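You operate a simulated robot arm through the tools that you are given. There is no shell and no other tool. Be economical: measure what you need, move in short steps, check, and stop when the job is done.

Carry out the task below with a simulated two-armed robot. There is one attempt and no reset: what you move stays moved.

## Task
Carry the white tray with both arms and set it on the steel table.

The check looks at the end state, three seconds after you hand in, the way a careful person would. Anything else that was tipped, shoved, dropped, spilled or broken makes it a failure.

## Robot
Two 7-joint arms with two-finger grippers on one trunk, on a base that drives. Base frame: it is fixed to the floor where the robot stands at the start and does not move with it; the origin is under the middle of the robot, x ahead of it, y to its left, z up; the surface under the hand at the start is at about z = 880. Readings come in mm, degrees, newtons and seconds.
The left shoulder is at the start at [24, 209, 1082], the right one opposite. With the tool pointing down near the work surface each hand reaches from about 180 to 760 mm from the robot's upright axis, wherever it stands, measured 20 degrees to its own side. Places, roughly: steel table [-1000, -1200, 900]. Payload 2.2 kg a hand.
The TCP of each hand is the grasp point between the finger pads, 19 mm short of the fingertips. In the tool frame z runs along the fingers and y along their closing line. The gripper opens to 116 mm. The gripper's body begins 70 mm behind the TCP.
Orientation is that of the tool frame in the base frame, as a unit quaternion [x, y, z, w]. With the fingers straight down and closing along the base's y, the tool's x points along the base's -x, its y along +y and its z along -z.

## Interface
- The arms move only by the tool drive_tool. It takes "left_series", "right_series" or both (then of equal length, played together; a hand with none holds still); each is text: rows parted by semicolons, each of 7 numbers parted by spaces: the shift along the base's x, y, z in units of 100 mm (1.0 is 100 mm), then the turn, a rotation vector about the base's x, y, z in units of 90 degrees (1.0 is 90 degrees), then the opening in per cent of the stroke, from 0 (shut) to 100 (fully open). In form: dx dy dz wx wy wz gripper; .... A call has 1 to 8 rows; each row is the pose to reach, as a shift and turn from the pose commanded when the call began. A call with a number of a shift or a turn outside -1 to 1 is refused whole. Each row takes 0.2 s and may step no farther than 50 mm and 8.6 degrees from the row before; otherwise, or with a gripper value out of range, the whole call is refused. Where a pose cannot be reached the arm comes as near as it can. A force on the tool above 40 N (or 10 N above the force at the start of the call, whichever is more), or a blocked arm, ends the call early, and 0.2 s more pass. The fingers move at their own pace and stop on an object; they squeeze with about 22 N. The grip force told is the motor's: it shows also when the fingers shut on nothing. Time passes only in rows, and 0.2 s behind the last, so rows that repeat a pose let the fingers close. It gives the time, the measured TCP pose, the force on the tool (base axes), the opening and the grip force at its end, in the units of the frame above (readings bear some noise), with the torque about the TCP (base axes, N m) and any sound that the robot's microphone picked up.
- Cameras (640 x 400 px; columns grow to the right, rows downward): "scene" is now at [133.9, -30.3, 1286.5]; the picture's right is [-0.26, -0.96, -0.00], its down [-0.20, 0.06, -0.98] and it looks along [0.94, -0.26, -0.21] (base axes); focal length 271 px, centre (320, 200). "left" rides on the left gripper at [69, 15, -97] in its tool frame; the picture's right is [-0.21, 0.98, 0.00], its down [-0.76, -0.17, -0.63] and it looks along [-0.62, -0.14, 0.78] (tool axes); focal length 251 px, centre (320, 200). "right" rides on the right gripper at [69, -15, -97] in its tool frame; the picture's right is [0.21, 0.98, 0.00], its down [-0.76, 0.17, -0.63] and it looks along [-0.62, 0.14, 0.77] (tool axes); focal length 251 px, centre (320, 200). There is no depth. A picture from a camera that has moved, and an enlarged one, comes with that camera's place and axes in the base frame and with its lens.
- grab_frame(camera): a new picture of that camera. No time passes.
- raise_lower(by): slides the trunk up (or, below 0, down) by that many mm; the arms and the scene camera ride with it, the base frame stays. It gives what a move gives, with no picture.
- drive_base(legs): drives the robot by 1 to 6 legs, each [ahead, left, turn to the left] in mm, mm and degrees, along the robot's own axes; the way and the turn of a leg run together, so that a leg with both is an arc; at most 1500 mm and 180 degrees a leg. The arms and the cameras ride along, it lands a little off, and it stops where it bumps. It gives what a move gives.
- pan_tilt(pan, tilt): turns the head with the scene camera to pan (to the left, within 80 degrees either way) and tilt (down, from -29 to 69), counted from straight ahead of the robot. It gives what a move gives.
- enlarge(camera, box): a new picture of the part [left, top, right, bottom] of that camera's present view, enlarged. No time passes.
- job_done(): hands the job in; it is judged then, once.

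Go step by step. Nothing tells you exact positions but the pictures and the camera data: compare them with the known pose of the tool, close in by small moves and look again before you grip or let go. The budget is 120 turns and 100 pictures, counting those below and the enlarged ones. Unless the task says otherwise, let go and move clear before handing in, and close with one line.

The tools are called after ">>>" as a command line: name --argument value ..., lists and objects as JSON in quotes. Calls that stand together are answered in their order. drive_tool: Moves the arms, as the interface text tells. Its arguments: {"type":"object","properties":{"left_series":{"type":"string"},"right_series":{"type":"string"}},"required":[]} The other tools are called the same way: raise_lower (by) slides the trunk up or down; drive_base (legs) drives the base; pan_tilt (pan, tilt) turns the head that bears the scene camera; grab_frame (camera) takes a picture; enlarge (camera, box) takes an enlarged picture of a part of a camera's view; job_done () hands the job in.

At the start:

```text
clock: 0.0
left_tcp_pos: [540.7, 103.3, 1227.7]
left_ee_rot: [0.0, 1.0, 0.001, 0.0]
left_contact_force: [0.6, 0.2, 0.6]
left_moment: [0.05, -0.05, -0.02]
left_gripper_width: 116.0
left_grip_force: 0.1
right_tcp_pos: [357.5, -314.6, 1258.2]
right_ee_rot: [0.0, 1.0, 0.001, -0.001]
right_contact_force: [0.9, 0.2, -0.2]
right_moment: [0.0, -0.02, -0.01]
right_gripper_width: 116.0
right_grip_force: 0.0
trunk travel left (down, up): [-225.0, 265.0]
robot x, y, heading: [-0.6, -3.1, 0.2]
head pan, tilt: [-15.3, 11.8]
```

scene: 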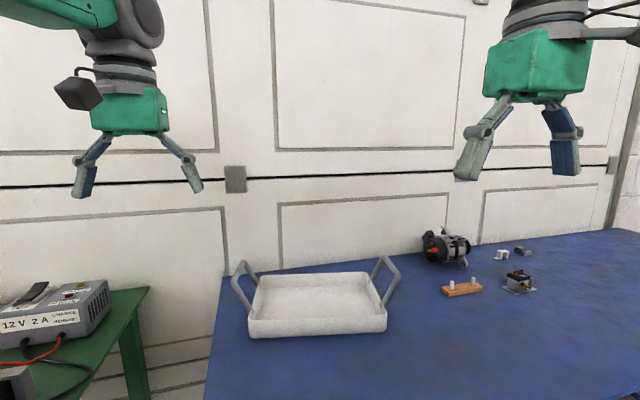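
right: 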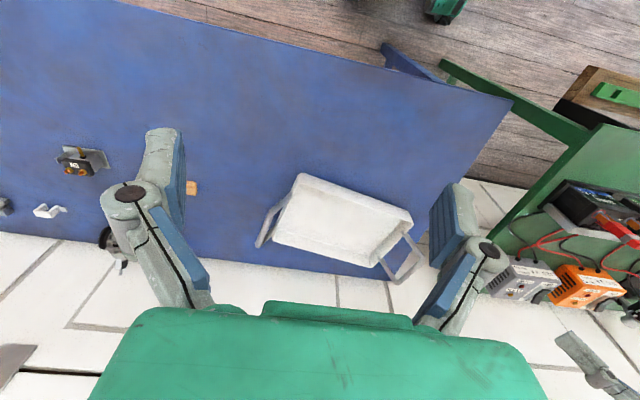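
left: 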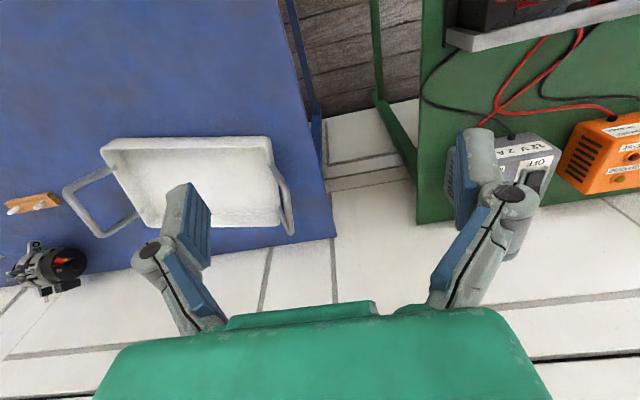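

The white tray sits on the blue table about 0.7 m ahead and slightly to the right, with a raised handle at each end. I'll look around first: the tray from above, then the steel table behind on the right.

>>> pan_tilt --pan -15 --tilt 40

>>> grab_frame --camera "scene"

>>> pan_tilt --pan -80 --tilt 25

>>> grab_frame --camera "scene"

```text
clock: 0.9
left_tcp_pos: [538.6, 110.0, 1226.8]
left_ee_rot: [0.0, 1.0, -0.002, 0.001]
left_contact_force: [-0.3, 0.1, 0.4]
left_moment: [-0.03, 0.01, -0.02]
left_gripper_width: 116.3
left_grip_force: 0.1
right_tcp_pos: [353.4, -307.9, 1260.6]
right_ee_rot: [0.0, 1.0, -0.001, 0.0]
right_contact_force: [0.3, 0.9, 0.2]
right_moment: [-0.01, 0.01, -0.01]
right_gripper_width: 116.0
right_grip_force: 0.0
trunk travel left (down, up): [-225.0, 265.0]
robot x, y, heading: [-2.6, 2.3, -0.1]
head pan, tilt: [-15.0, 40.0]
```

```text
96 pictures are left
camera scene: at [125.7, -24.7, 1241.9], right [-0.26, -0.97, 0.0], down [-0.62, 0.17, -0.76], along [0.74, -0.2, -0.65], focal length 271 px, centre (320, 200)
```

scene: 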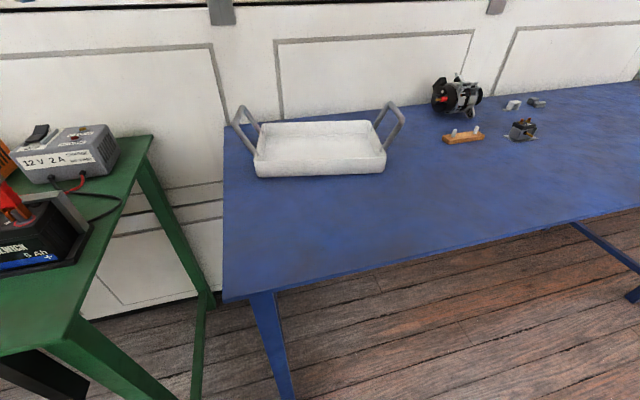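

```text
clock: 2.3
left_tcp_pos: [538.3, 106.1, 1228.4]
left_ee_rot: [0.0, 1.0, -0.001, 0.001]
left_contact_force: [-0.5, -0.6, -0.4]
left_moment: [0.01, 0.04, -0.01]
left_gripper_width: 115.9
left_grip_force: 0.0
right_tcp_pos: [353.6, -311.1, 1260.3]
right_ee_rot: [0.0, 1.0, -0.001, 0.0]
right_contact_force: [-0.1, 0.2, 0.5]
right_moment: [0.0, 0.0, 0.01]
right_gripper_width: 116.1
right_grip_force: 0.0
trunk travel left (down, up): [-225.0, 265.0]
robot x, y, heading: [-1.4, 1.1, 0.1]
head pan, tilt: [-80.0, 25.0]
```

```text
95 pictures are left
camera scene: at [60.0, -92.4, 1265.3], right [-0.98, -0.17, 0.0], down [-0.08, 0.42, -0.91], along [0.16, -0.89, -0.42], focal length 271 px, centre (320, 200)
```

scene: 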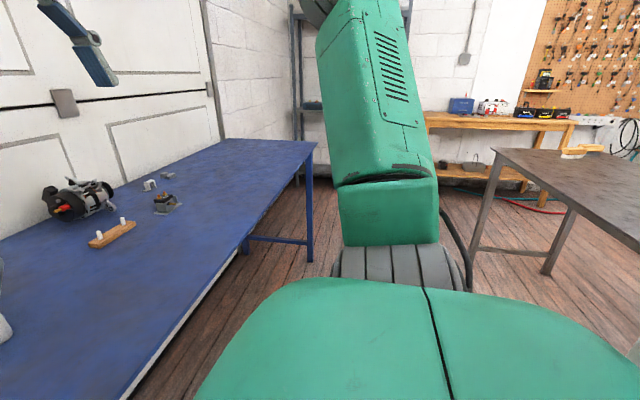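

The blue table's front edge is at about x = 355 and its left end at about y = 54; the tray is turned about -12° and centred near (716, -183). I'll look straight down to see how much room the base has, and enlarge the tray.

>>> pan_tilt --pan -12 --tilt 69

>>> grab_frame --camera "scene"

>>> pan_tilt --pan -12 --tilt 30

>>> enlarge --camera "scene" --box '[200, 120, 460, 282]'

```text
clock: 3.7
left_tcp_pos: [537.5, 109.9, 1228.9]
left_ee_rot: [0.0, 1.0, -0.001, 0.001]
left_contact_force: [0.4, 0.1, 0.6]
left_moment: [0.01, 0.0, -0.01]
left_gripper_width: 115.9
left_grip_force: 0.1
right_tcp_pos: [352.8, -307.4, 1260.6]
right_ee_rot: [0.0, 1.0, -0.002, 0.001]
right_contact_force: [-0.5, 1.5, -0.6]
right_moment: [-0.02, -0.02, 0.0]
right_gripper_width: 115.9
right_grip_force: 0.1
trunk travel left (down, up): [-225.0, 265.0]
robot x, y, heading: [-5.0, -0.3, 0.0]
head pan, tilt: [-12.0, 68.8]
```

```text
94 pictures are left
camera scene: at [98.4, -11.8, 1205.9], right [-0.21, -0.98, 0.0], down [-0.91, 0.19, -0.36], along [0.35, -0.07, -0.93], focal length 271 px, centre (320, 200)
```

scene: 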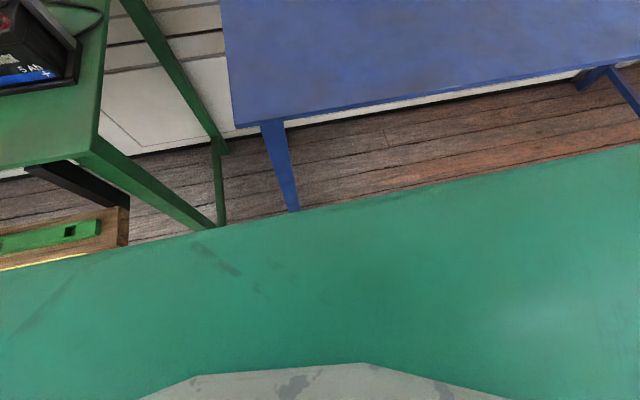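

```text
clock: 4.7
left_tcp_pos: [539.1, 108.4, 1227.9]
left_ee_rot: [0.0, 1.0, -0.001, 0.002]
left_contact_force: [-0.1, 0.0, 0.0]
left_moment: [0.03, 0.0, 0.03]
left_gripper_width: 116.0
left_grip_force: 0.1
right_tcp_pos: [353.0, -309.0, 1261.2]
right_ee_rot: [0.0, 1.0, -0.002, 0.0]
right_contact_force: [0.2, 0.5, -0.1]
right_moment: [0.02, 0.0, 0.0]
right_gripper_width: 116.2
right_grip_force: 0.1
trunk travel left (down, up): [-225.0, 265.0]
robot x, y, heading: [-2.6, -4.0, -0.0]
head pan, tilt: [-12.0, 30.0]
```

```text
2.46 times, centred on (330, 201) of scene
camera zoom: at [132.3, -20.1, 1257.1], right [-0.21, -0.98, 0.0], down [-0.49, 0.11, -0.86], along [0.85, -0.18, -0.5], focal length 667 px, centre (295, 198)
```

zoom: 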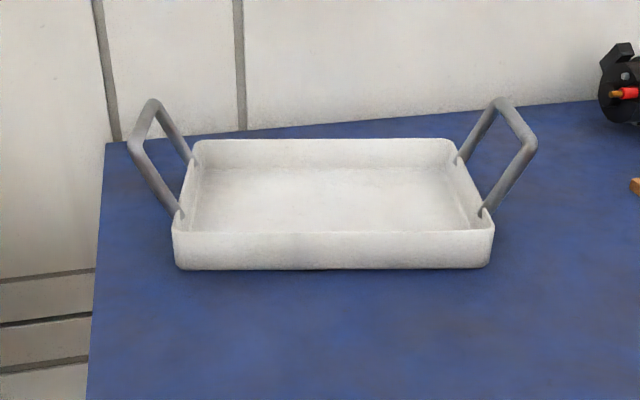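

The handles are fixed bars leaning outward, with the rim at about z = 925. I'll square up to the tray, moving right then slightly ahead so the base stays short of the table, then check with the wrist cameras.

>>> drive_base --legs '[[0, -180, 0], [60, 0, 0]]'

>>> grab_frame --camera "left"

>>> grab_frame --camera "right"

>>> grab_frame --camera "scene"

```text
clock: 6.8
left_tcp_pos: [598.0, -47.9, 1227.1]
left_ee_rot: [0.0, 1.0, -0.01, 0.0]
left_contact_force: [1.6, 1.1, 0.4]
left_moment: [-0.1, 0.01, -0.01]
left_gripper_width: 115.9
left_grip_force: 0.1
right_tcp_pos: [410.2, -465.9, 1265.1]
right_ee_rot: [0.001, 1.0, -0.01, 0.001]
right_contact_force: [0.1, 0.6, -0.3]
right_moment: [-0.06, -0.03, -0.02]
right_gripper_width: 116.0
right_grip_force: 0.0
trunk travel left (down, up): [-225.0, 265.0]
robot x, y, heading: [61.2, -174.8, -0.2]
head pan, tilt: [-12.0, 30.0]
```

```text
92 pictures are left
camera left: at [529.0, -32.1, 1324.0], right [0.22, 0.98, -0.02], down [0.76, -0.16, 0.64], along [0.62, -0.15, -0.77], focal length 251 px, centre (320, 200)
```

left: 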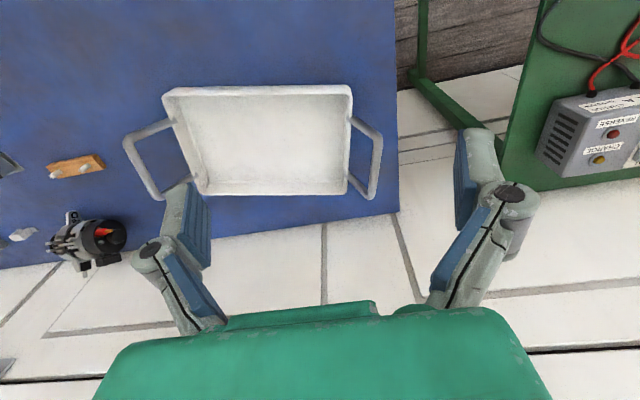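

```text
91 pictures are left
camera right: at [342.1, -479.1, 1360.9], right [-0.21, 0.98, -0.02], down [0.76, 0.18, 0.63], along [0.62, 0.12, -0.78], focal length 251 px, centre (320, 200)
```

right: 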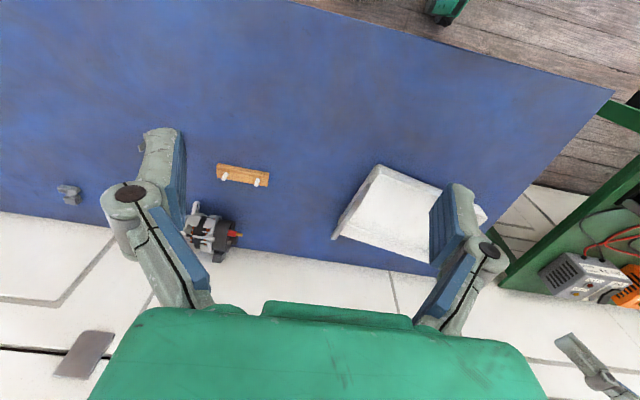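

```text
90 pictures are left
camera scene: at [189.1, -187.1, 1257.6], right [-0.21, -0.98, 0.01], down [-0.49, 0.1, -0.87], along [0.85, -0.19, -0.5], focal length 271 px, centre (320, 200)
```

scene: 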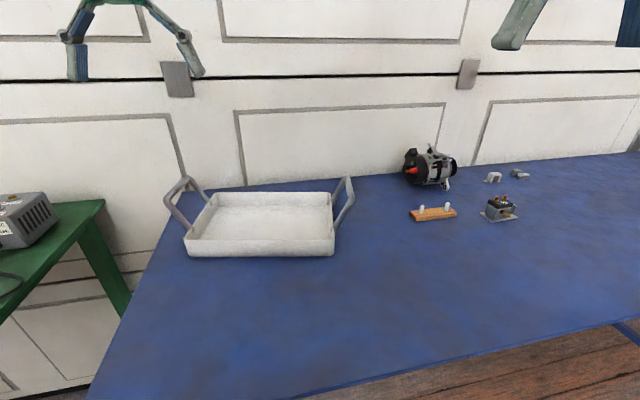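

Triangulating from both views puts the right bar's middle near (682, -359, 990) and the left bar's near (755, 2, 990), both turned about -12°. I'll bring the open hands above the bars with that turn.

>>> drive_tool --left_series "0.27 0.08 -0.2 0 0 -0.04 100;0.53 0.16 -0.4 0 0 -0.08 100;0.8 0.25 -0.6 0 0 -0.125 100" --right_series "0.33 0.12 -0.2 0 0 -0.04 100;0.66 0.24 -0.4 0 0 -0.08 100;1.0 0.36 -0.6 0 0 -0.125 100"

>>> drive_tool --left_series "0.27 0.08 -0.15 0 0 0 100;0.53 0.16 -0.3 0 0 0 100;0.77 0.25 -0.5 0 0 0 100" --right_series "0.33 0.12 -0.2 0 0 0 100;0.66 0.24 -0.4 0 0 0 100;1.0 0.36 -0.6 0 0 0 100"

>>> drive_tool --right_series "0.24 0.12 -0.2 0 0 0 100;0.48 0.24 -0.3 0 0 0 100;0.72 0.35 -0.45 0 0 0 100"

>>> grab_frame --camera "left"

>>> grab_frame --camera "right"

>>> grab_frame --camera "scene"

```text
clock: 7.6
left_tcp_pos: [683.1, -16.2, 1165.8]
left_ee_rot: [0.098, 0.995, -0.011, -0.002]
left_contact_force: [0.5, 0.6, -0.4]
left_moment: [-0.06, 0.05, -0.01]
left_gripper_width: 115.8
left_grip_force: 0.0
right_tcp_pos: [510.3, -429.4, 1203.0]
right_ee_rot: [0.098, 0.995, -0.012, 0.001]
right_contact_force: [0.6, 0.9, -0.6]
right_moment: [-0.03, 0.02, 0.03]
right_gripper_width: 115.9
right_grip_force: 0.0
trunk travel left (down, up): [-225.0, 265.0]
robot x, y, heading: [57.3, -167.2, -0.1]
head pan, tilt: [-12.0, 30.0]
```

```text
clock: 8.4
left_tcp_pos: [738.2, 10.2, 1111.4]
left_ee_rot: [0.098, 0.995, -0.009, -0.001]
left_contact_force: [-0.6, -0.9, 0.4]
left_moment: [-0.01, 0.05, -0.01]
left_gripper_width: 115.8
left_grip_force: 0.1
left hand out of reach, approached as far as the arm can: row 2, 3
right_tcp_pos: [609.3, -396.3, 1142.2]
right_ee_rot: [0.099, 0.995, -0.011, 0.0]
right_contact_force: [0.1, 0.6, 0.2]
right_moment: [-0.04, 0.07, 0.02]
right_gripper_width: 115.9
right_grip_force: 0.0
trunk travel left (down, up): [-225.0, 265.0]
robot x, y, heading: [56.2, -174.2, -0.4]
head pan, tilt: [-12.0, 30.0]
```

```text
clock: 9.2
left_tcp_pos: [737.7, 4.2, 1112.2]
left_ee_rot: [0.098, 0.995, -0.007, 0.0]
left_contact_force: [0.1, -0.8, -0.2]
left_moment: [0.0, 0.07, -0.01]
left_gripper_width: 116.0
left_grip_force: 0.1
right_tcp_pos: [677.4, -365.9, 1096.1]
right_ee_rot: [0.098, 0.995, -0.007, 0.0]
right_contact_force: [-0.4, -0.2, 0.1]
right_moment: [0.0, -0.04, 0.0]
right_gripper_width: 115.9
right_grip_force: 0.0
trunk travel left (down, up): [-225.0, 265.0]
robot x, y, heading: [57.7, -173.1, -0.1]
head pan, tilt: [-12.0, 30.0]
```

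```text
89 pictures are left
camera left: at [673.5, 33.8, 1209.2], right [0.4, 0.92, -0.01], down [0.71, -0.3, 0.63], along [0.58, -0.27, -0.77], focal length 251 px, centre (320, 200)
```

left: 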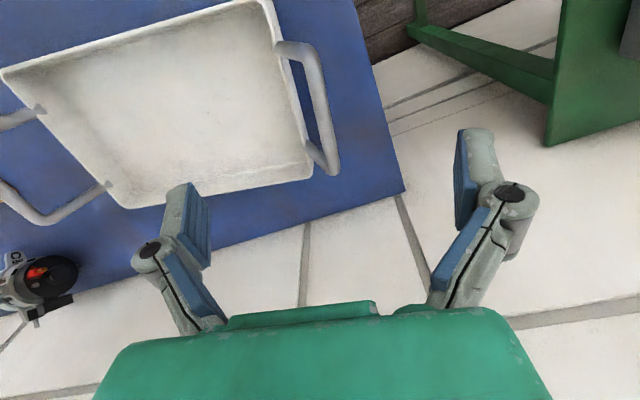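

```text
88 pictures are left
camera right: at [607.4, -365.7, 1193.0], right [-0.02, 1.0, -0.02], down [0.78, 0.02, 0.63], along [0.63, 0.0, -0.78], focal length 251 px, centre (320, 200)
```

right: 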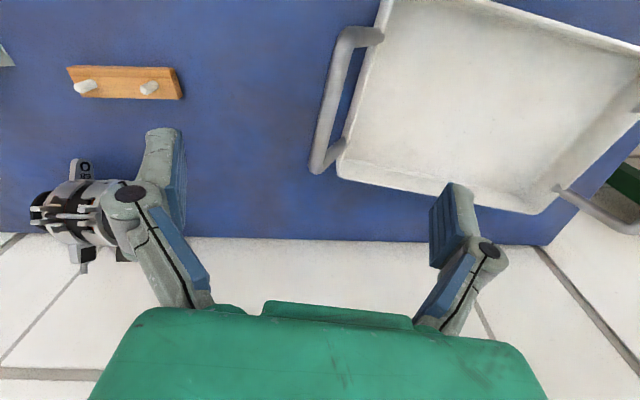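

```text
87 pictures are left
camera scene: at [194.0, -199.3, 1256.6], right [-0.21, -0.98, 0.0], down [-0.49, 0.11, -0.86], along [0.84, -0.18, -0.51], focal length 271 px, centre (320, 200)
```

scene: 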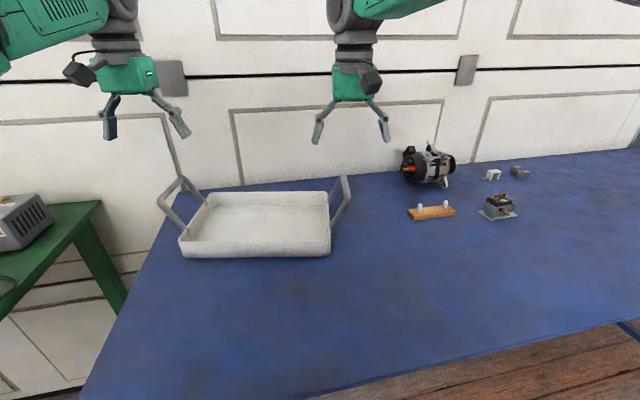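

Both hands are above their bars; fresh sightings give the left bar's middle at (750, -2) and the right's at (678, -360). I'll lower partway and see what the left arm reaches.

>>> drive_tool --left_series "0 0 -0.3 0 0 0 100;0 0 -0.6 0 0 0 100;0 0 -0.6 0 0 0 100" --right_series "0 0.03 -0.2 0 0 0 100;0 0.05 -0.45 0 0 0 100;0 0.05 -0.45 0 0 0 100"

>>> grab_frame --camera "left"

>>> grab_frame --camera "right"

```text
clock: 10.0
left_tcp_pos: [730.7, -2.3, 1052.0]
left_ee_rot: [0.1, 0.995, -0.006, 0.0]
left_contact_force: [0.7, -0.3, 0.3]
left_moment: [0.03, 0.03, 0.0]
left_gripper_width: 116.0
left_grip_force: 0.1
right_tcp_pos: [678.1, -361.7, 1054.3]
right_ee_rot: [0.098, 0.995, -0.005, 0.003]
right_contact_force: [0.2, 0.8, 0.1]
right_moment: [0.02, -0.03, 0.02]
right_gripper_width: 116.0
right_grip_force: 0.1
trunk travel left (down, up): [-225.0, 265.0]
robot x, y, heading: [61.0, -177.4, -0.2]
head pan, tilt: [-12.0, 30.0]
```

```text
86 pictures are left
camera left: at [667.5, 27.8, 1148.9], right [0.4, 0.92, -0.01], down [0.71, -0.31, 0.64], along [0.58, -0.26, -0.77], focal length 251 px, centre (320, 200)
```

left: 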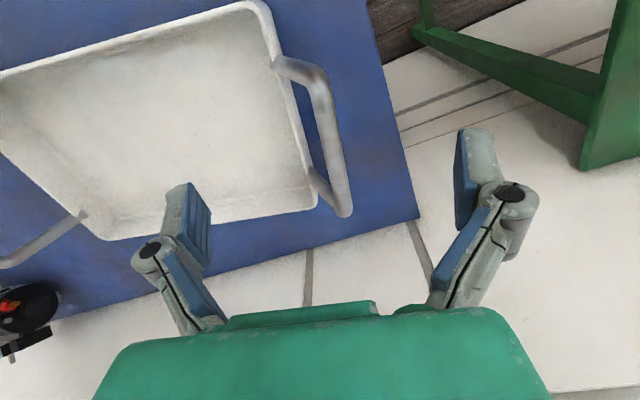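

```text
85 pictures are left
camera right: at [607.5, -361.8, 1149.8], right [-0.02, 1.0, -0.01], down [0.77, 0.02, 0.63], along [0.63, 0.0, -0.77], focal length 251 px, centre (320, 200)
```

right: 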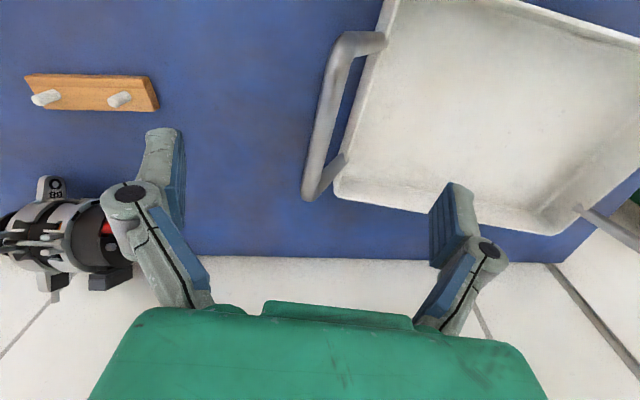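

The right hand lines up with its bar. The left needs about 20 mm more ahead, so I'll ask for that while going down.

>>> drive_tool --left_series "0.1 0 -0.2 0 0 0 100;0.19 0 -0.4 0 0 0 100;0.19 0 -0.4 0 0 0 100" --right_series "0 0 -0.2 0 0 0 100;0 0 -0.4 0 0 0 100;0 0 -0.4 0 0 0 100"

>>> grab_frame --camera "left"

>>> grab_frame --camera "right"

>>> grab_frame --camera "scene"

```text
clock: 10.8
left_tcp_pos: [749.5, -2.8, 1013.0]
left_ee_rot: [0.099, 0.995, -0.005, 0.0]
left_contact_force: [-0.2, -0.3, -0.4]
left_moment: [0.04, -0.01, 0.0]
left_gripper_width: 116.3
left_grip_force: 0.2
right_tcp_pos: [677.9, -364.6, 1013.2]
right_ee_rot: [0.1, 0.995, -0.005, 0.0]
right_contact_force: [0.2, -0.2, 0.3]
right_moment: [0.05, 0.05, 0.0]
right_gripper_width: 115.8
right_grip_force: 0.1
trunk travel left (down, up): [-225.0, 265.0]
robot x, y, heading: [57.6, -179.3, -0.2]
head pan, tilt: [-12.0, 30.0]
```

```text
84 pictures are left
camera left: at [685.3, 26.5, 1109.9], right [0.4, 0.92, -0.01], down [0.71, -0.31, 0.63], along [0.58, -0.26, -0.77], focal length 251 px, centre (320, 200)
```

left: 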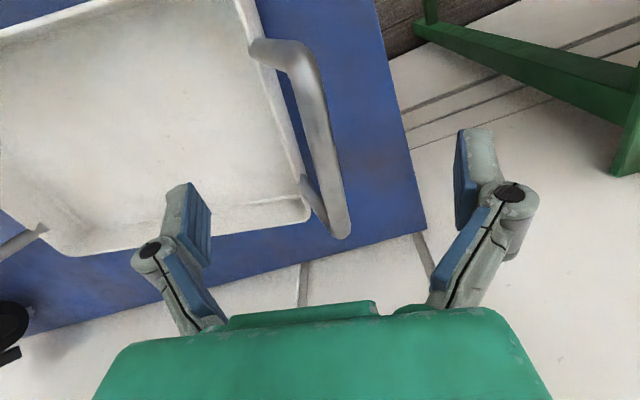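

```text
83 pictures are left
camera right: at [608.2, -365.1, 1109.1], right [-0.02, 1.0, -0.01], down [0.77, 0.02, 0.63], along [0.63, 0.0, -0.77], focal length 251 px, centre (320, 200)
```

right: 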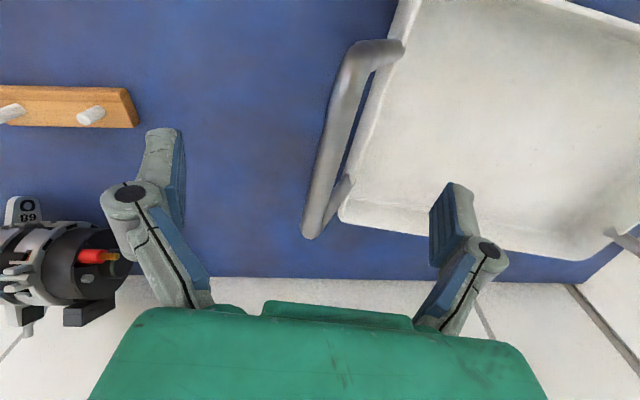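

```text
82 pictures are left
camera scene: at [192.0, -202.2, 1256.9], right [-0.21, -0.98, -0.01], down [-0.49, 0.11, -0.86], along [0.84, -0.18, -0.51], focal length 271 px, centre (320, 200)
```

scene: 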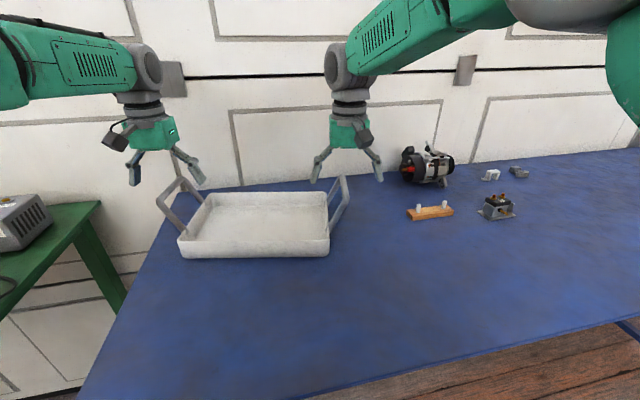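

Both bars sit centred between the open fingers, about 25 mm below the grasp points. I'll go down 26 mm and then close both.

>>> drive_tool --left_series "0.02 0 -0.13 0 0 0 100;0.02 0 -0.26 0 0 0 100;0.02 0 -0.26 0 0 0 60;0.02 0 -0.26 0 0 0 30;0.02 0 -0.26 0 0 0 0;0.02 0 -0.26 0 0 0 0;0.02 0 -0.26 0 0 0 0" --right_series "0 0.03 -0.13 0 0 0 100;0 0.03 -0.26 0 0 0 100;0 0.03 -0.26 0 0 0 60;0 0.03 -0.26 0 0 0 30;0 0.03 -0.26 0 0 0 0;0 0.03 -0.26 0 0 0 0;0 0.03 -0.26 0 0 0 0"

>>> grab_frame --camera "left"

>>> grab_frame --camera "right"

>>> grab_frame --camera "scene"

```text
clock: 12.4
left_tcp_pos: [754.0, 1.2, 984.1]
left_ee_rot: [0.098, 0.995, -0.005, 0.0]
left_contact_force: [1.3, 9.0, -0.4]
left_moment: [-0.01, -0.09, 0.04]
left_gripper_width: 6.1
left_grip_force: 21.9
right_tcp_pos: [680.5, -359.8, 986.6]
right_ee_rot: [0.099, 0.995, -0.006, 0.0]
right_contact_force: [-1.0, -9.3, -0.8]
right_moment: [0.03, 0.1, 0.05]
right_gripper_width: 6.1
right_grip_force: 22.1
trunk travel left (down, up): [-225.0, 265.0]
robot x, y, heading: [57.1, -176.6, -0.1]
head pan, tilt: [-12.0, 30.0]
```

```text
81 pictures are left
camera left: at [689.6, 29.7, 1080.1], right [0.4, 0.92, -0.01], down [0.71, -0.3, 0.63], along [0.58, -0.26, -0.77], focal length 251 px, centre (320, 200)
```

left: 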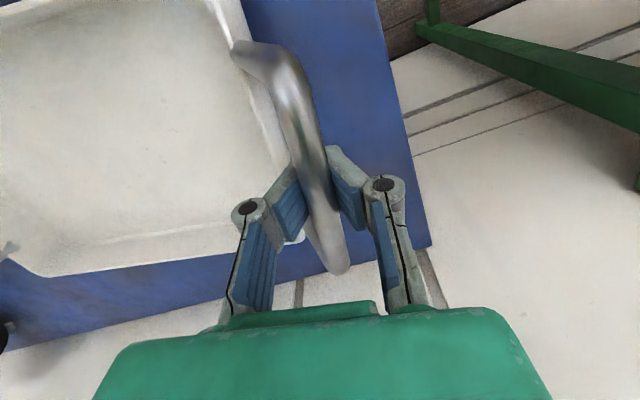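

```text
80 pictures are left
camera right: at [610.3, -359.7, 1082.4], right [-0.02, 1.0, -0.01], down [0.78, 0.02, 0.63], along [0.63, 0.0, -0.78], focal length 251 px, centre (320, 200)
```

right: 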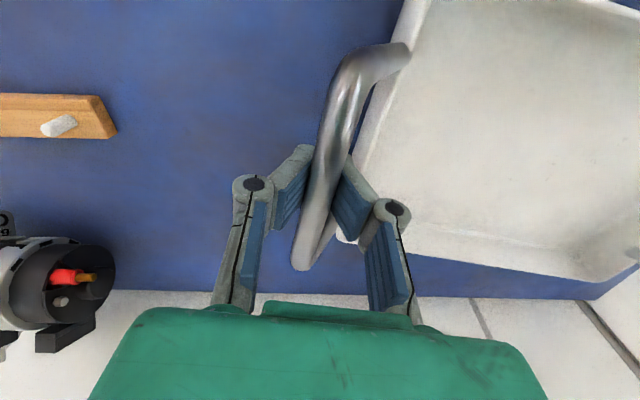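

```text
79 pictures are left
camera scene: at [193.5, -196.9, 1256.8], right [-0.21, -0.98, 0.0], down [-0.49, 0.11, -0.86], along [0.84, -0.18, -0.51], focal length 271 px, centre (320, 200)
```

scene: 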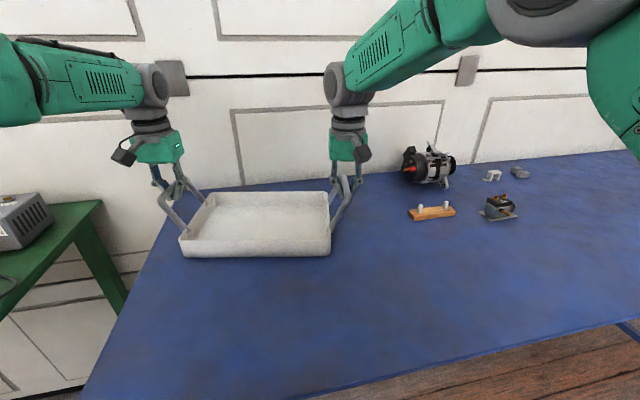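

Both grippers closed on their bars at the same width, 6.1 mm with 22 N each. I'll lift a little with the trunk so both hands rise together, and check that nothing slips.

>>> raise_lower --by 25

>>> grab_frame --camera "scene"

>>> grab_frame --camera "right"

```text
clock: 13.1
left_tcp_pos: [754.1, 4.6, 1007.3]
left_ee_rot: [0.098, 0.995, -0.007, -0.001]
left_contact_force: [1.9, 7.9, 0.2]
left_moment: [0.1, 0.14, -0.02]
left_gripper_width: 7.3
left_grip_force: 21.9
right_tcp_pos: [681.6, -356.0, 1011.0]
right_ee_rot: [0.098, 0.995, -0.009, 0.0]
right_contact_force: [-2.0, -7.6, 0.8]
right_moment: [-0.12, -0.17, 0.1]
right_gripper_width: 8.5
right_grip_force: 22.3
trunk travel left (down, up): [-250.0, 240.0]
robot x, y, heading: [57.7, -170.6, -0.4]
head pan, tilt: [-12.0, 30.0]
```

```text
78 pictures are left
camera scene: at [194.1, -192.7, 1281.8], right [-0.21, -0.98, 0.0], down [-0.49, 0.11, -0.86], along [0.84, -0.18, -0.51], focal length 271 px, centre (320, 200)
```

scene: 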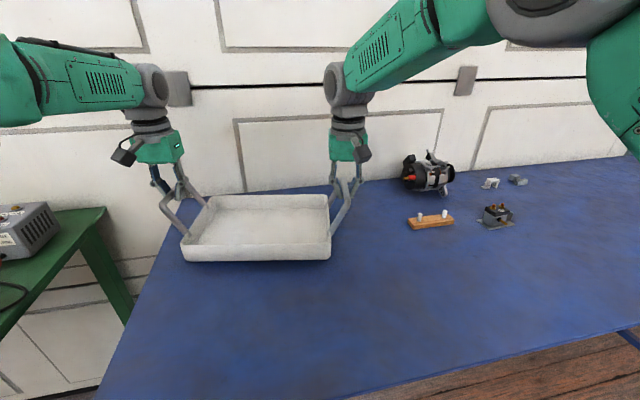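

```text
77 pictures are left
camera right: at [611.0, -355.8, 1107.4], right [-0.02, 1.0, -0.02], down [0.78, 0.03, 0.63], along [0.63, 0.0, -0.78], focal length 251 px, centre (320, 200)
```

right: 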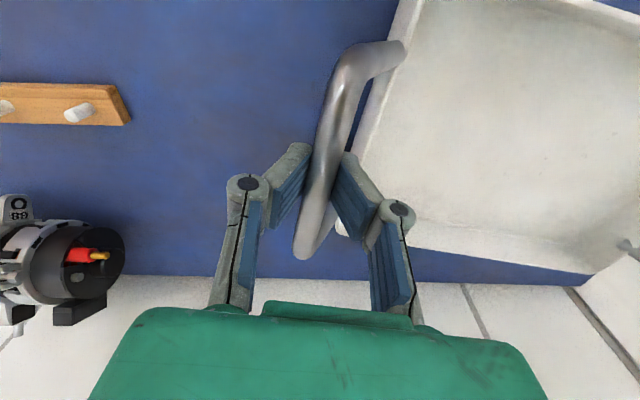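

The tray seems to have lifted only partly, and the openings grew to 7.3 and 8.5 mm. I'll check closely for slip before going on.

>>> enlarge --camera "scene" --box '[120, 110, 400, 285]'

>>> enlarge --camera "right" --box '[220, 100, 420, 280]'

>>> enlarge --camera "left" --box '[220, 100, 420, 280]'

```text
2.29 times, centred on (260, 198) of scene
camera zoom: at [194.1, -192.7, 1281.8], right [-0.21, -0.98, 0.0], down [-0.49, 0.11, -0.86], along [0.84, -0.18, -0.51], focal length 619 px, centre (457, 206)
```

zoom: 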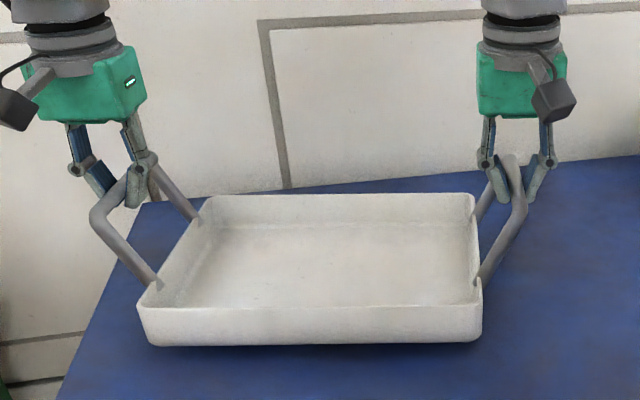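

```text
2.22 times, centred on (320, 190) of right
camera zoom: at [611.0, -355.8, 1107.4], right [-0.02, 1.0, -0.02], down [0.78, 0.03, 0.63], along [0.63, 0.0, -0.78], focal length 559 px, centre (320, 222)
```

zoom: 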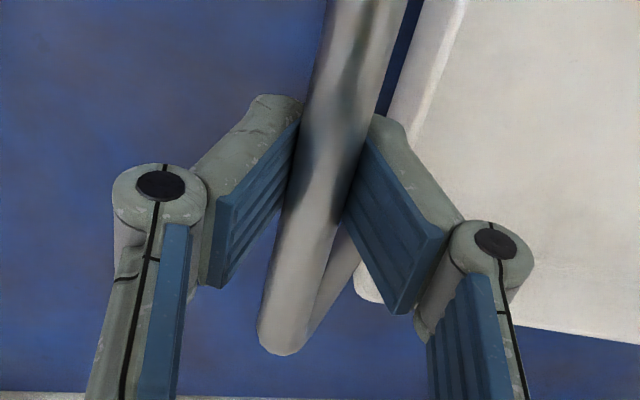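

```text
2.22 times, centred on (320, 190) of left
camera zoom: at [690.1, 33.8, 1104.0], right [0.4, 0.92, -0.01], down [0.71, -0.3, 0.63], along [0.58, -0.26, -0.77], focal length 559 px, centre (320, 222)
```

zoom: 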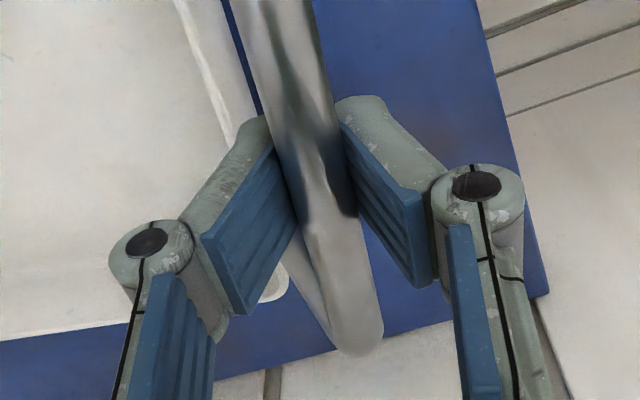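

The bars sit near the fingertips and have crept a little. I'll set the tray back down and regrip about 14 mm deeper for a safer hold.

>>> raise_lower --by -25

>>> drive_tool --left_series "0 0 0 0 0 0 35;0 0 0 0 0 0 35;0 0 -0.08 0 0 0 35;0 0 -0.15 0 0 0 35;0 0 -0.15 0 0 0 0;0 0 -0.15 0 0 0 0;0 0 -0.15 0 0 0 0" --right_series "0 0 0 0 0 0 35;0 0 0 0 0 0 35;0 0 -0.08 0 0 0 35;0 0 -0.15 0 0 0 35;0 0 -0.15 0 0 0 0;0 0 -0.15 0 0 0 0;0 0 -0.15 0 0 0 0"

>>> enlarge --camera "scene" --box '[120, 110, 400, 285]'

>>> enlarge --camera "right" --box '[220, 100, 420, 280]'

>>> enlarge --camera "left" --box '[220, 100, 420, 280]'

```text
clock: 13.8
left_tcp_pos: [753.5, 4.5, 981.2]
left_ee_rot: [0.099, 0.995, -0.005, 0.0]
left_contact_force: [2.2, 11.7, 1.3]
left_moment: [-0.09, -0.06, 0.01]
left_gripper_width: 6.2
left_grip_force: 21.9
right_tcp_pos: [680.3, -355.3, 986.0]
right_ee_rot: [0.099, 0.995, -0.009, 0.0]
right_contact_force: [-3.1, -14.7, 0.4]
right_moment: [0.04, -0.06, -0.01]
right_gripper_width: 6.1
right_grip_force: 22.5
trunk travel left (down, up): [-225.0, 265.0]
robot x, y, heading: [55.9, -176.9, -0.2]
head pan, tilt: [-12.0, 30.0]
```

```text
clock: 15.4
left_tcp_pos: [754.1, 2.9, 969.1]
left_ee_rot: [0.098, 0.995, -0.007, 0.0]
left_contact_force: [0.2, 0.0, -0.3]
left_moment: [0.02, 0.02, 0.03]
left_gripper_width: 0.1
left_grip_force: 21.9
right_tcp_pos: [680.2, -354.9, 970.2]
right_ee_rot: [0.098, 0.995, -0.008, 0.001]
right_contact_force: [-0.1, -0.7, 0.5]
right_moment: [0.0, 0.0, 0.01]
right_gripper_width: 0.0
right_grip_force: 22.0
trunk travel left (down, up): [-225.0, 265.0]
robot x, y, heading: [57.9, -174.7, 0.0]
head pan, tilt: [-12.0, 30.0]
```

```text
2.29 times, centred on (260, 198) of scene
camera zoom: at [192.8, -192.6, 1257.0], right [-0.21, -0.98, 0.0], down [-0.49, 0.11, -0.86], along [0.84, -0.18, -0.5], focal length 619 px, centre (457, 206)
```

zoom: 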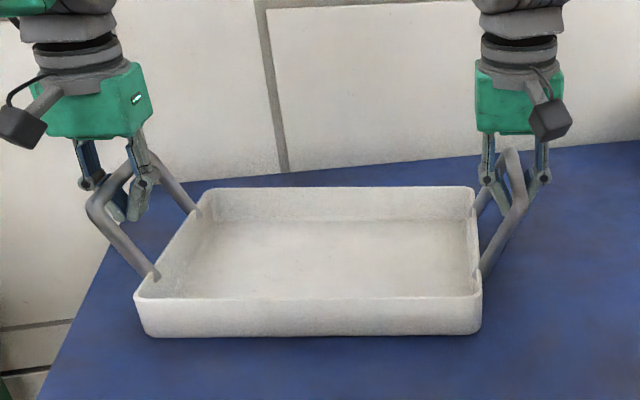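

```text
2.22 times, centred on (320, 190) of right
camera zoom: at [610.7, -354.7, 1067.3], right [-0.02, 1.0, -0.02], down [0.77, 0.02, 0.63], along [0.63, 0.0, -0.77], focal length 559 px, centre (320, 222)
```

zoom: 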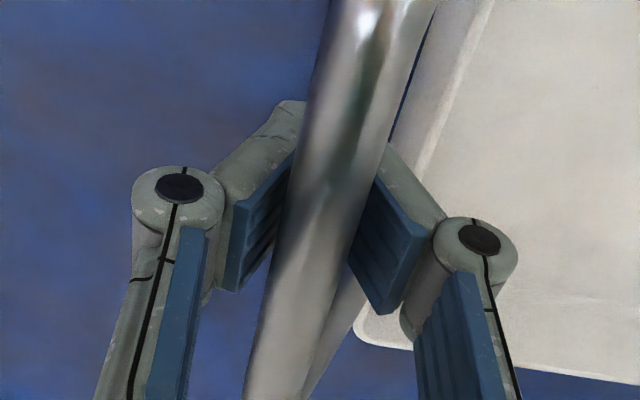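

```text
2.22 times, centred on (320, 190) of left
camera zoom: at [689.1, 32.5, 1064.9], right [0.4, 0.92, -0.01], down [0.71, -0.3, 0.64], along [0.58, -0.27, -0.77], focal length 559 px, centre (320, 222)
```

zoom: 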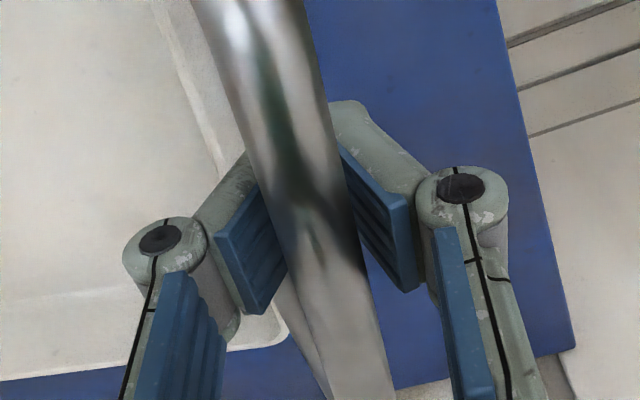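

The fingers form a V: fully shut, the tips meet under the bars and cradle them from below. I'll lift in small steps and watch the opening settle.

>>> raise_lower --by 20

>>> raise_lower --by 15

>>> drive_tool --left_series "0 0 0 0 0 0 0;0 0 0 0 0 0 0;0 0 0 0 0 0 0;0 0 0 0 0 0 0;0 0 0 0 0 0 0" --right_series "0 0 0 0 0 0 0;0 0 0 0 0 0 0;0 0 0 0 0 0 0;0 0 0 0 0 0 0;0 0 0 0 0 0 0"

>>> enlarge --camera "scene" --box '[120, 110, 400, 285]'

>>> enlarge --camera "right" --box '[220, 100, 420, 280]'

```text
clock: 16.1
left_tcp_pos: [754.7, 3.1, 988.3]
left_ee_rot: [0.099, 0.995, -0.008, -0.001]
left_contact_force: [1.3, 3.9, -2.9]
left_moment: [-0.05, -0.01, 0.02]
left_gripper_width: 0.2
left_grip_force: 22.5
right_tcp_pos: [681.2, -356.2, 990.5]
right_ee_rot: [0.098, 0.995, -0.009, 0.0]
right_contact_force: [-0.9, -4.5, -2.0]
right_moment: [0.01, 0.05, -0.04]
right_gripper_width: 6.0
right_grip_force: 21.8
trunk travel left (down, up): [-245.0, 245.0]
robot x, y, heading: [57.3, -174.3, -0.2]
head pan, tilt: [-12.0, 30.0]
```

```text
clock: 16.7
left_tcp_pos: [754.4, 3.4, 1002.2]
left_ee_rot: [0.098, 0.995, -0.007, 0.0]
left_contact_force: [1.0, 7.3, -2.8]
left_moment: [-0.09, 0.01, -0.02]
left_gripper_width: 0.0
left_grip_force: 21.9
right_tcp_pos: [681.8, -356.0, 1006.4]
right_ee_rot: [0.098, 0.995, -0.009, 0.0]
right_contact_force: [-2.1, -5.5, -1.8]
right_moment: [0.04, -0.04, -0.01]
right_gripper_width: 0.0
right_grip_force: 22.1
trunk travel left (down, up): [-260.0, 230.0]
robot x, y, heading: [57.7, -173.6, -0.2]
head pan, tilt: [-12.0, 30.0]
```

```text
clock: 17.9
left_tcp_pos: [754.2, 3.2, 1002.8]
left_ee_rot: [0.099, 0.995, -0.008, -0.001]
left_contact_force: [2.8, 10.2, -1.8]
left_moment: [-0.14, 0.08, -0.01]
left_gripper_width: 0.1
left_grip_force: 21.9
right_tcp_pos: [680.5, -355.8, 1005.4]
right_ee_rot: [0.098, 0.995, -0.009, -0.001]
right_contact_force: [-0.9, -10.9, -2.9]
right_moment: [0.09, -0.01, -0.02]
right_gripper_width: 0.0
right_grip_force: 22.2
trunk travel left (down, up): [-260.0, 230.0]
robot x, y, heading: [60.5, -171.5, -0.5]
head pan, tilt: [-12.0, 30.0]
```

```text
2.29 times, centred on (260, 198) of scene
camera zoom: at [193.8, -192.6, 1291.9], right [-0.21, -0.98, 0.0], down [-0.49, 0.11, -0.86], along [0.84, -0.18, -0.51], focal length 619 px, centre (457, 206)
```

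zoom: 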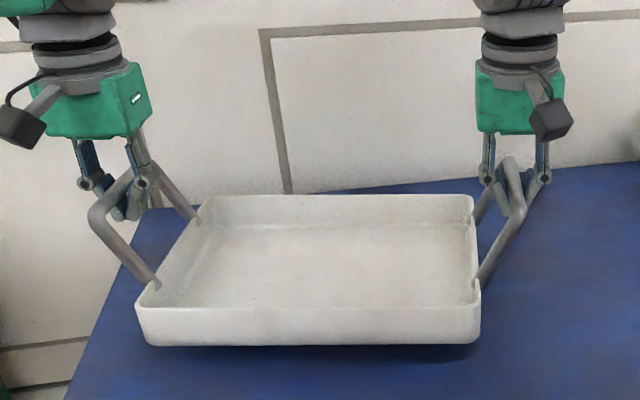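

```text
2.22 times, centred on (320, 190) of right
camera zoom: at [611.1, -355.0, 1102.1], right [-0.02, 1.0, -0.02], down [0.78, 0.02, 0.63], along [0.63, 0.0, -0.78], focal length 559 px, centre (320, 222)
```

zoom: 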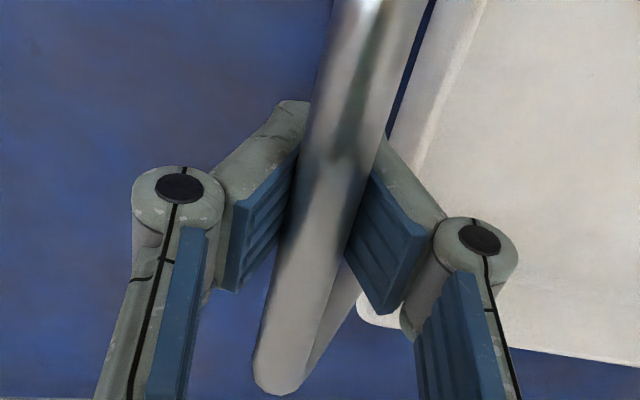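

The tray now hangs cradled in both closed jaws, level and about 20 mm above the table. I'll raise it further and draw it in toward the body before driving.

>>> raise_lower --by 70

>>> drive_tool --left_series "-0.15 0 0 0 0 0 0;-0.3 0 0 0 0 0 0;-0.45 0 0 0 0 0 0;-0.6 0 0 0 0 0 0;-0.75 0 0 0 0 0 0;-0.9 0 0 0 0 0 0;-1.0 0 0 0 0 0 0" --right_series "-0.15 0 0 0 0 0 0;-0.3 0 0 0 0 0 0;-0.45 0 0 0 0 0 0;-0.6 0 0 0 0 0 0;-0.75 0 0 0 0 0 0;-0.9 0 0 0 0 0 0;-1.0 0 0 0 0 0 0"

>>> grab_frame --camera "scene"

```text
clock: 19.0
left_tcp_pos: [754.0, 3.7, 1071.2]
left_ee_rot: [0.099, 0.995, -0.007, 0.0]
left_contact_force: [2.4, 12.7, -1.6]
left_moment: [-0.15, 0.02, -0.01]
left_gripper_width: 0.0
left_grip_force: 22.2
right_tcp_pos: [681.8, -357.0, 1075.1]
right_ee_rot: [0.098, 0.995, -0.009, 0.0]
right_contact_force: [-2.7, -13.3, -3.1]
right_moment: [0.09, 0.02, 0.01]
right_gripper_width: 0.0
right_grip_force: 22.1
trunk travel left (down, up): [-330.0, 160.0]
robot x, y, heading: [60.5, -174.7, -0.1]
head pan, tilt: [-12.0, 30.0]
```

```text
clock: 20.6
left_tcp_pos: [652.4, 3.5, 1073.4]
left_ee_rot: [0.099, 0.995, -0.007, 0.0]
left_contact_force: [4.7, 23.2, -1.7]
left_moment: [-0.21, 0.23, -0.09]
left_gripper_width: 0.0
left_grip_force: 21.8
right_tcp_pos: [580.8, -354.7, 1077.1]
right_ee_rot: [0.1, 0.995, -0.01, 0.001]
right_contact_force: [-3.7, -22.9, -2.2]
right_moment: [0.13, -0.22, -0.1]
right_gripper_width: 0.0
right_grip_force: 21.7
trunk travel left (down, up): [-330.0, 160.0]
robot x, y, heading: [57.6, -178.6, -0.0]
head pan, tilt: [-12.0, 30.0]
```

```text
68 pictures are left
camera scene: at [191.8, -192.6, 1362.1], right [-0.21, -0.98, 0.0], down [-0.49, 0.11, -0.86], along [0.84, -0.18, -0.5], focal length 271 px, centre (320, 200)
```

scene: 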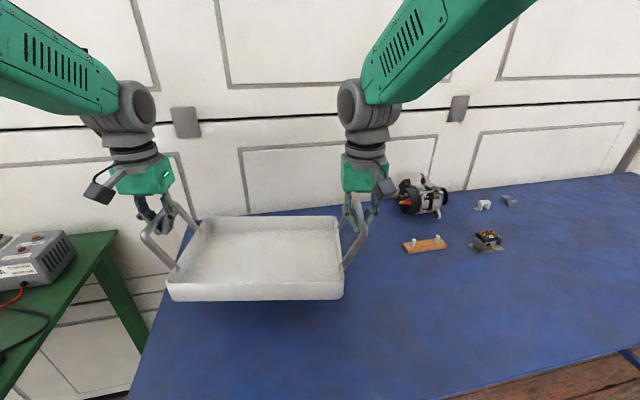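

The tray is up and level, but the hands are squeezing it lengthwise with about 23 N. I'll ease them apart a few millimetres.

>>> drive_tool --left_series "0.0 0.015 0 0 0 0 0;0.005 0.03 0 0 0 0 0;0.005 0.03 0 0 0 0 0" --right_series "0 -0.015 0 0 0 0 0;-0.005 -0.03 0 0 0 0 0;-0.005 -0.03 0 0 0 0 0"

```text
clock: 21.4
left_tcp_pos: [653.0, 5.9, 1073.0]
left_ee_rot: [0.1, 0.995, -0.009, 0.0]
left_contact_force: [-0.5, -1.5, -0.5]
left_moment: [0.02, -0.01, 0.06]
left_gripper_width: 5.6
left_grip_force: 22.4
right_tcp_pos: [580.6, -355.6, 1076.6]
right_ee_rot: [0.098, 0.995, -0.006, 0.002]
right_contact_force: [0.6, 2.0, -1.8]
right_moment: [0.01, 0.0, 0.01]
right_gripper_width: 5.9
right_grip_force: 21.8
trunk travel left (down, up): [-330.0, 160.0]
robot x, y, heading: [54.8, -172.0, -0.3]
head pan, tilt: [-12.0, 30.0]
```

The internal force is gone, but the openings jumped to about 6 mm, so I need a closer look at how the bars sit.

>>> enlarge --camera "right" --box '[220, 100, 420, 280]'

>>> enlarge --camera "left" --box '[220, 100, 420, 280]'

>>> enlarge --camera "scene" --box '[100, 120, 420, 320]'

```text
2.22 times, centred on (320, 190) of right
camera zoom: at [510.3, -355.9, 1172.1], right [-0.02, 1.0, -0.01], down [0.77, 0.02, 0.63], along [0.63, 0.0, -0.77], focal length 559 px, centre (320, 222)
```

zoom: 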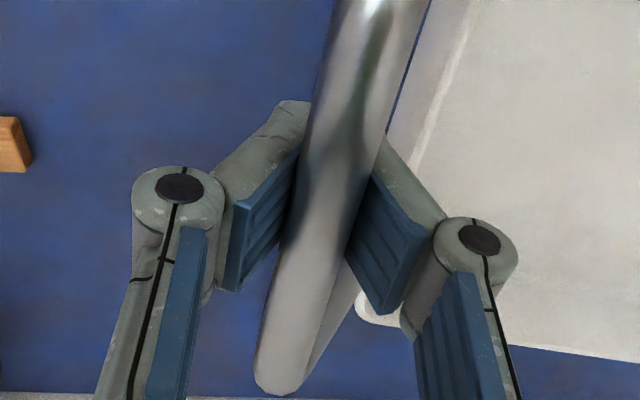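

```text
2.22 times, centred on (320, 190) of left
camera zoom: at [588.4, 34.9, 1169.6], right [0.4, 0.91, -0.02], down [0.71, -0.3, 0.64], along [0.58, -0.27, -0.77], focal length 559 px, centre (320, 222)
```

zoom: 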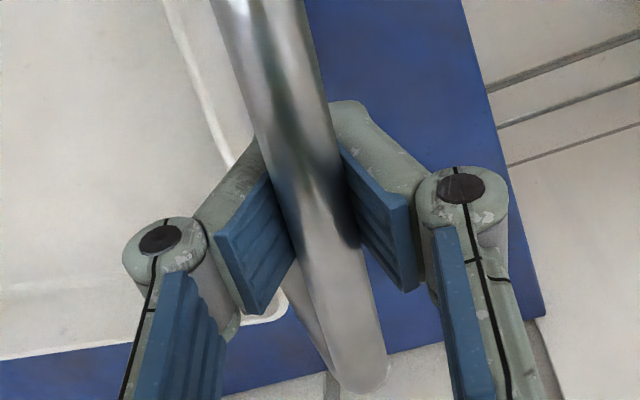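

```text
2.00 times, centred on (260, 220) of scene
camera zoom: at [193.2, -192.5, 1361.9], right [-0.21, -0.98, 0.0], down [-0.49, 0.11, -0.86], along [0.84, -0.18, -0.5], focal length 542 px, centre (440, 160)
```

zoom: 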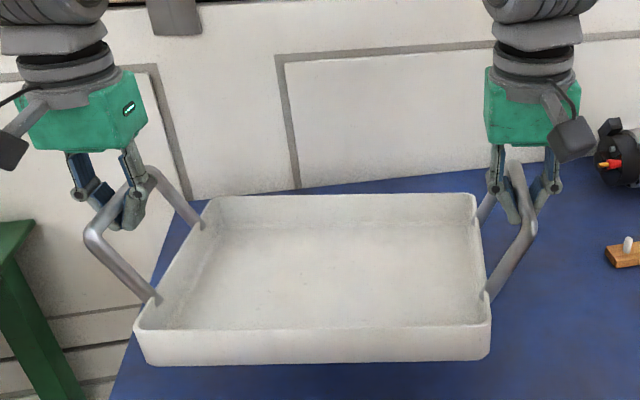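

The bars are still cradled the same way and the tray is level, so I'll carry on. I'll back off a little, turn right toward the aisle and look at the steel table.

>>> drive_base --legs '[[-110, 0, 0], [0, 0, -45]]'

>>> pan_tilt --pan -75 --tilt 20

>>> grab_frame --camera "scene"

>>> pan_tilt --pan -12 --tilt 30

>>> grab_frame --camera "scene"

```text
clock: 24.6
left_tcp_pos: [496.0, -463.8, 1072.4]
left_ee_rot: [0.47, 0.883, -0.008, -0.004]
left_contact_force: [-20.8, -14.0, -2.0]
left_moment: [0.1, -0.16, 0.01]
left_gripper_width: 0.0
left_grip_force: 22.0
right_tcp_pos: [191.1, -669.2, 1075.7]
right_ee_rot: [0.468, 0.884, -0.007, -0.002]
right_contact_force: [20.7, 14.1, -2.6]
right_moment: [-0.1, 0.15, 0.06]
right_gripper_width: 0.0
right_grip_force: 21.7
trunk travel left (down, up): [-330.0, 160.0]
robot x, y, heading: [-56.0, -175.2, -44.9]
head pan, tilt: [-12.0, 30.0]
```

```text
clock: 26.0
left_tcp_pos: [493.6, -461.9, 1075.2]
left_ee_rot: [0.469, 0.883, -0.008, -0.002]
left_contact_force: [-4.6, -3.4, -2.0]
left_moment: [0.07, -0.04, 0.0]
left_gripper_width: 5.9
left_grip_force: 22.4
right_tcp_pos: [188.7, -667.2, 1077.9]
right_ee_rot: [0.468, 0.884, -0.008, 0.001]
right_contact_force: [3.2, 3.7, -2.6]
right_moment: [-0.01, 0.06, -0.01]
right_gripper_width: 6.0
right_grip_force: 22.1
trunk travel left (down, up): [-330.0, 160.0]
robot x, y, heading: [-51.6, -176.2, -44.6]
head pan, tilt: [-75.0, 20.0]
```

```text
64 pictures are left
camera scene: at [-66.2, -285.6, 1378.4], right [-0.87, 0.5, 0.0], down [0.17, 0.3, -0.94], along [-0.47, -0.81, -0.34], focal length 271 px, centre (320, 200)
```

scene: 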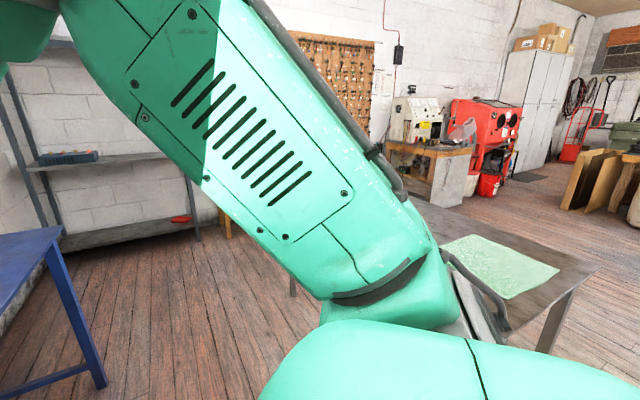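

```text
clock: 27.3
left_tcp_pos: [493.6, -461.7, 1075.9]
left_ee_rot: [0.47, 0.883, -0.009, -0.002]
left_contact_force: [-7.0, -4.2, -2.7]
left_moment: [0.06, -0.04, 0.04]
left_gripper_width: 6.0
left_grip_force: 21.7
right_tcp_pos: [189.2, -667.3, 1077.9]
right_ee_rot: [0.468, 0.884, -0.008, 0.0]
right_contact_force: [6.2, 4.6, -2.7]
right_moment: [-0.04, 0.04, 0.01]
right_gripper_width: 6.0
right_grip_force: 22.0
trunk travel left (down, up): [-330.0, 160.0]
robot x, y, heading: [-50.3, -181.1, -44.8]
head pan, tilt: [-12.0, 30.0]
```

```text
63 pictures are left
camera scene: at [29.7, -280.6, 1362.0], right [-0.84, -0.55, 0.0], down [-0.28, 0.42, -0.86], along [0.47, -0.72, -0.5], focal length 271 px, centre (320, 200)
```

scene: 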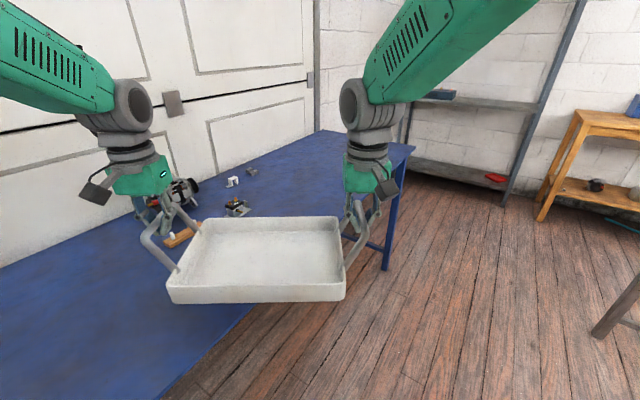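

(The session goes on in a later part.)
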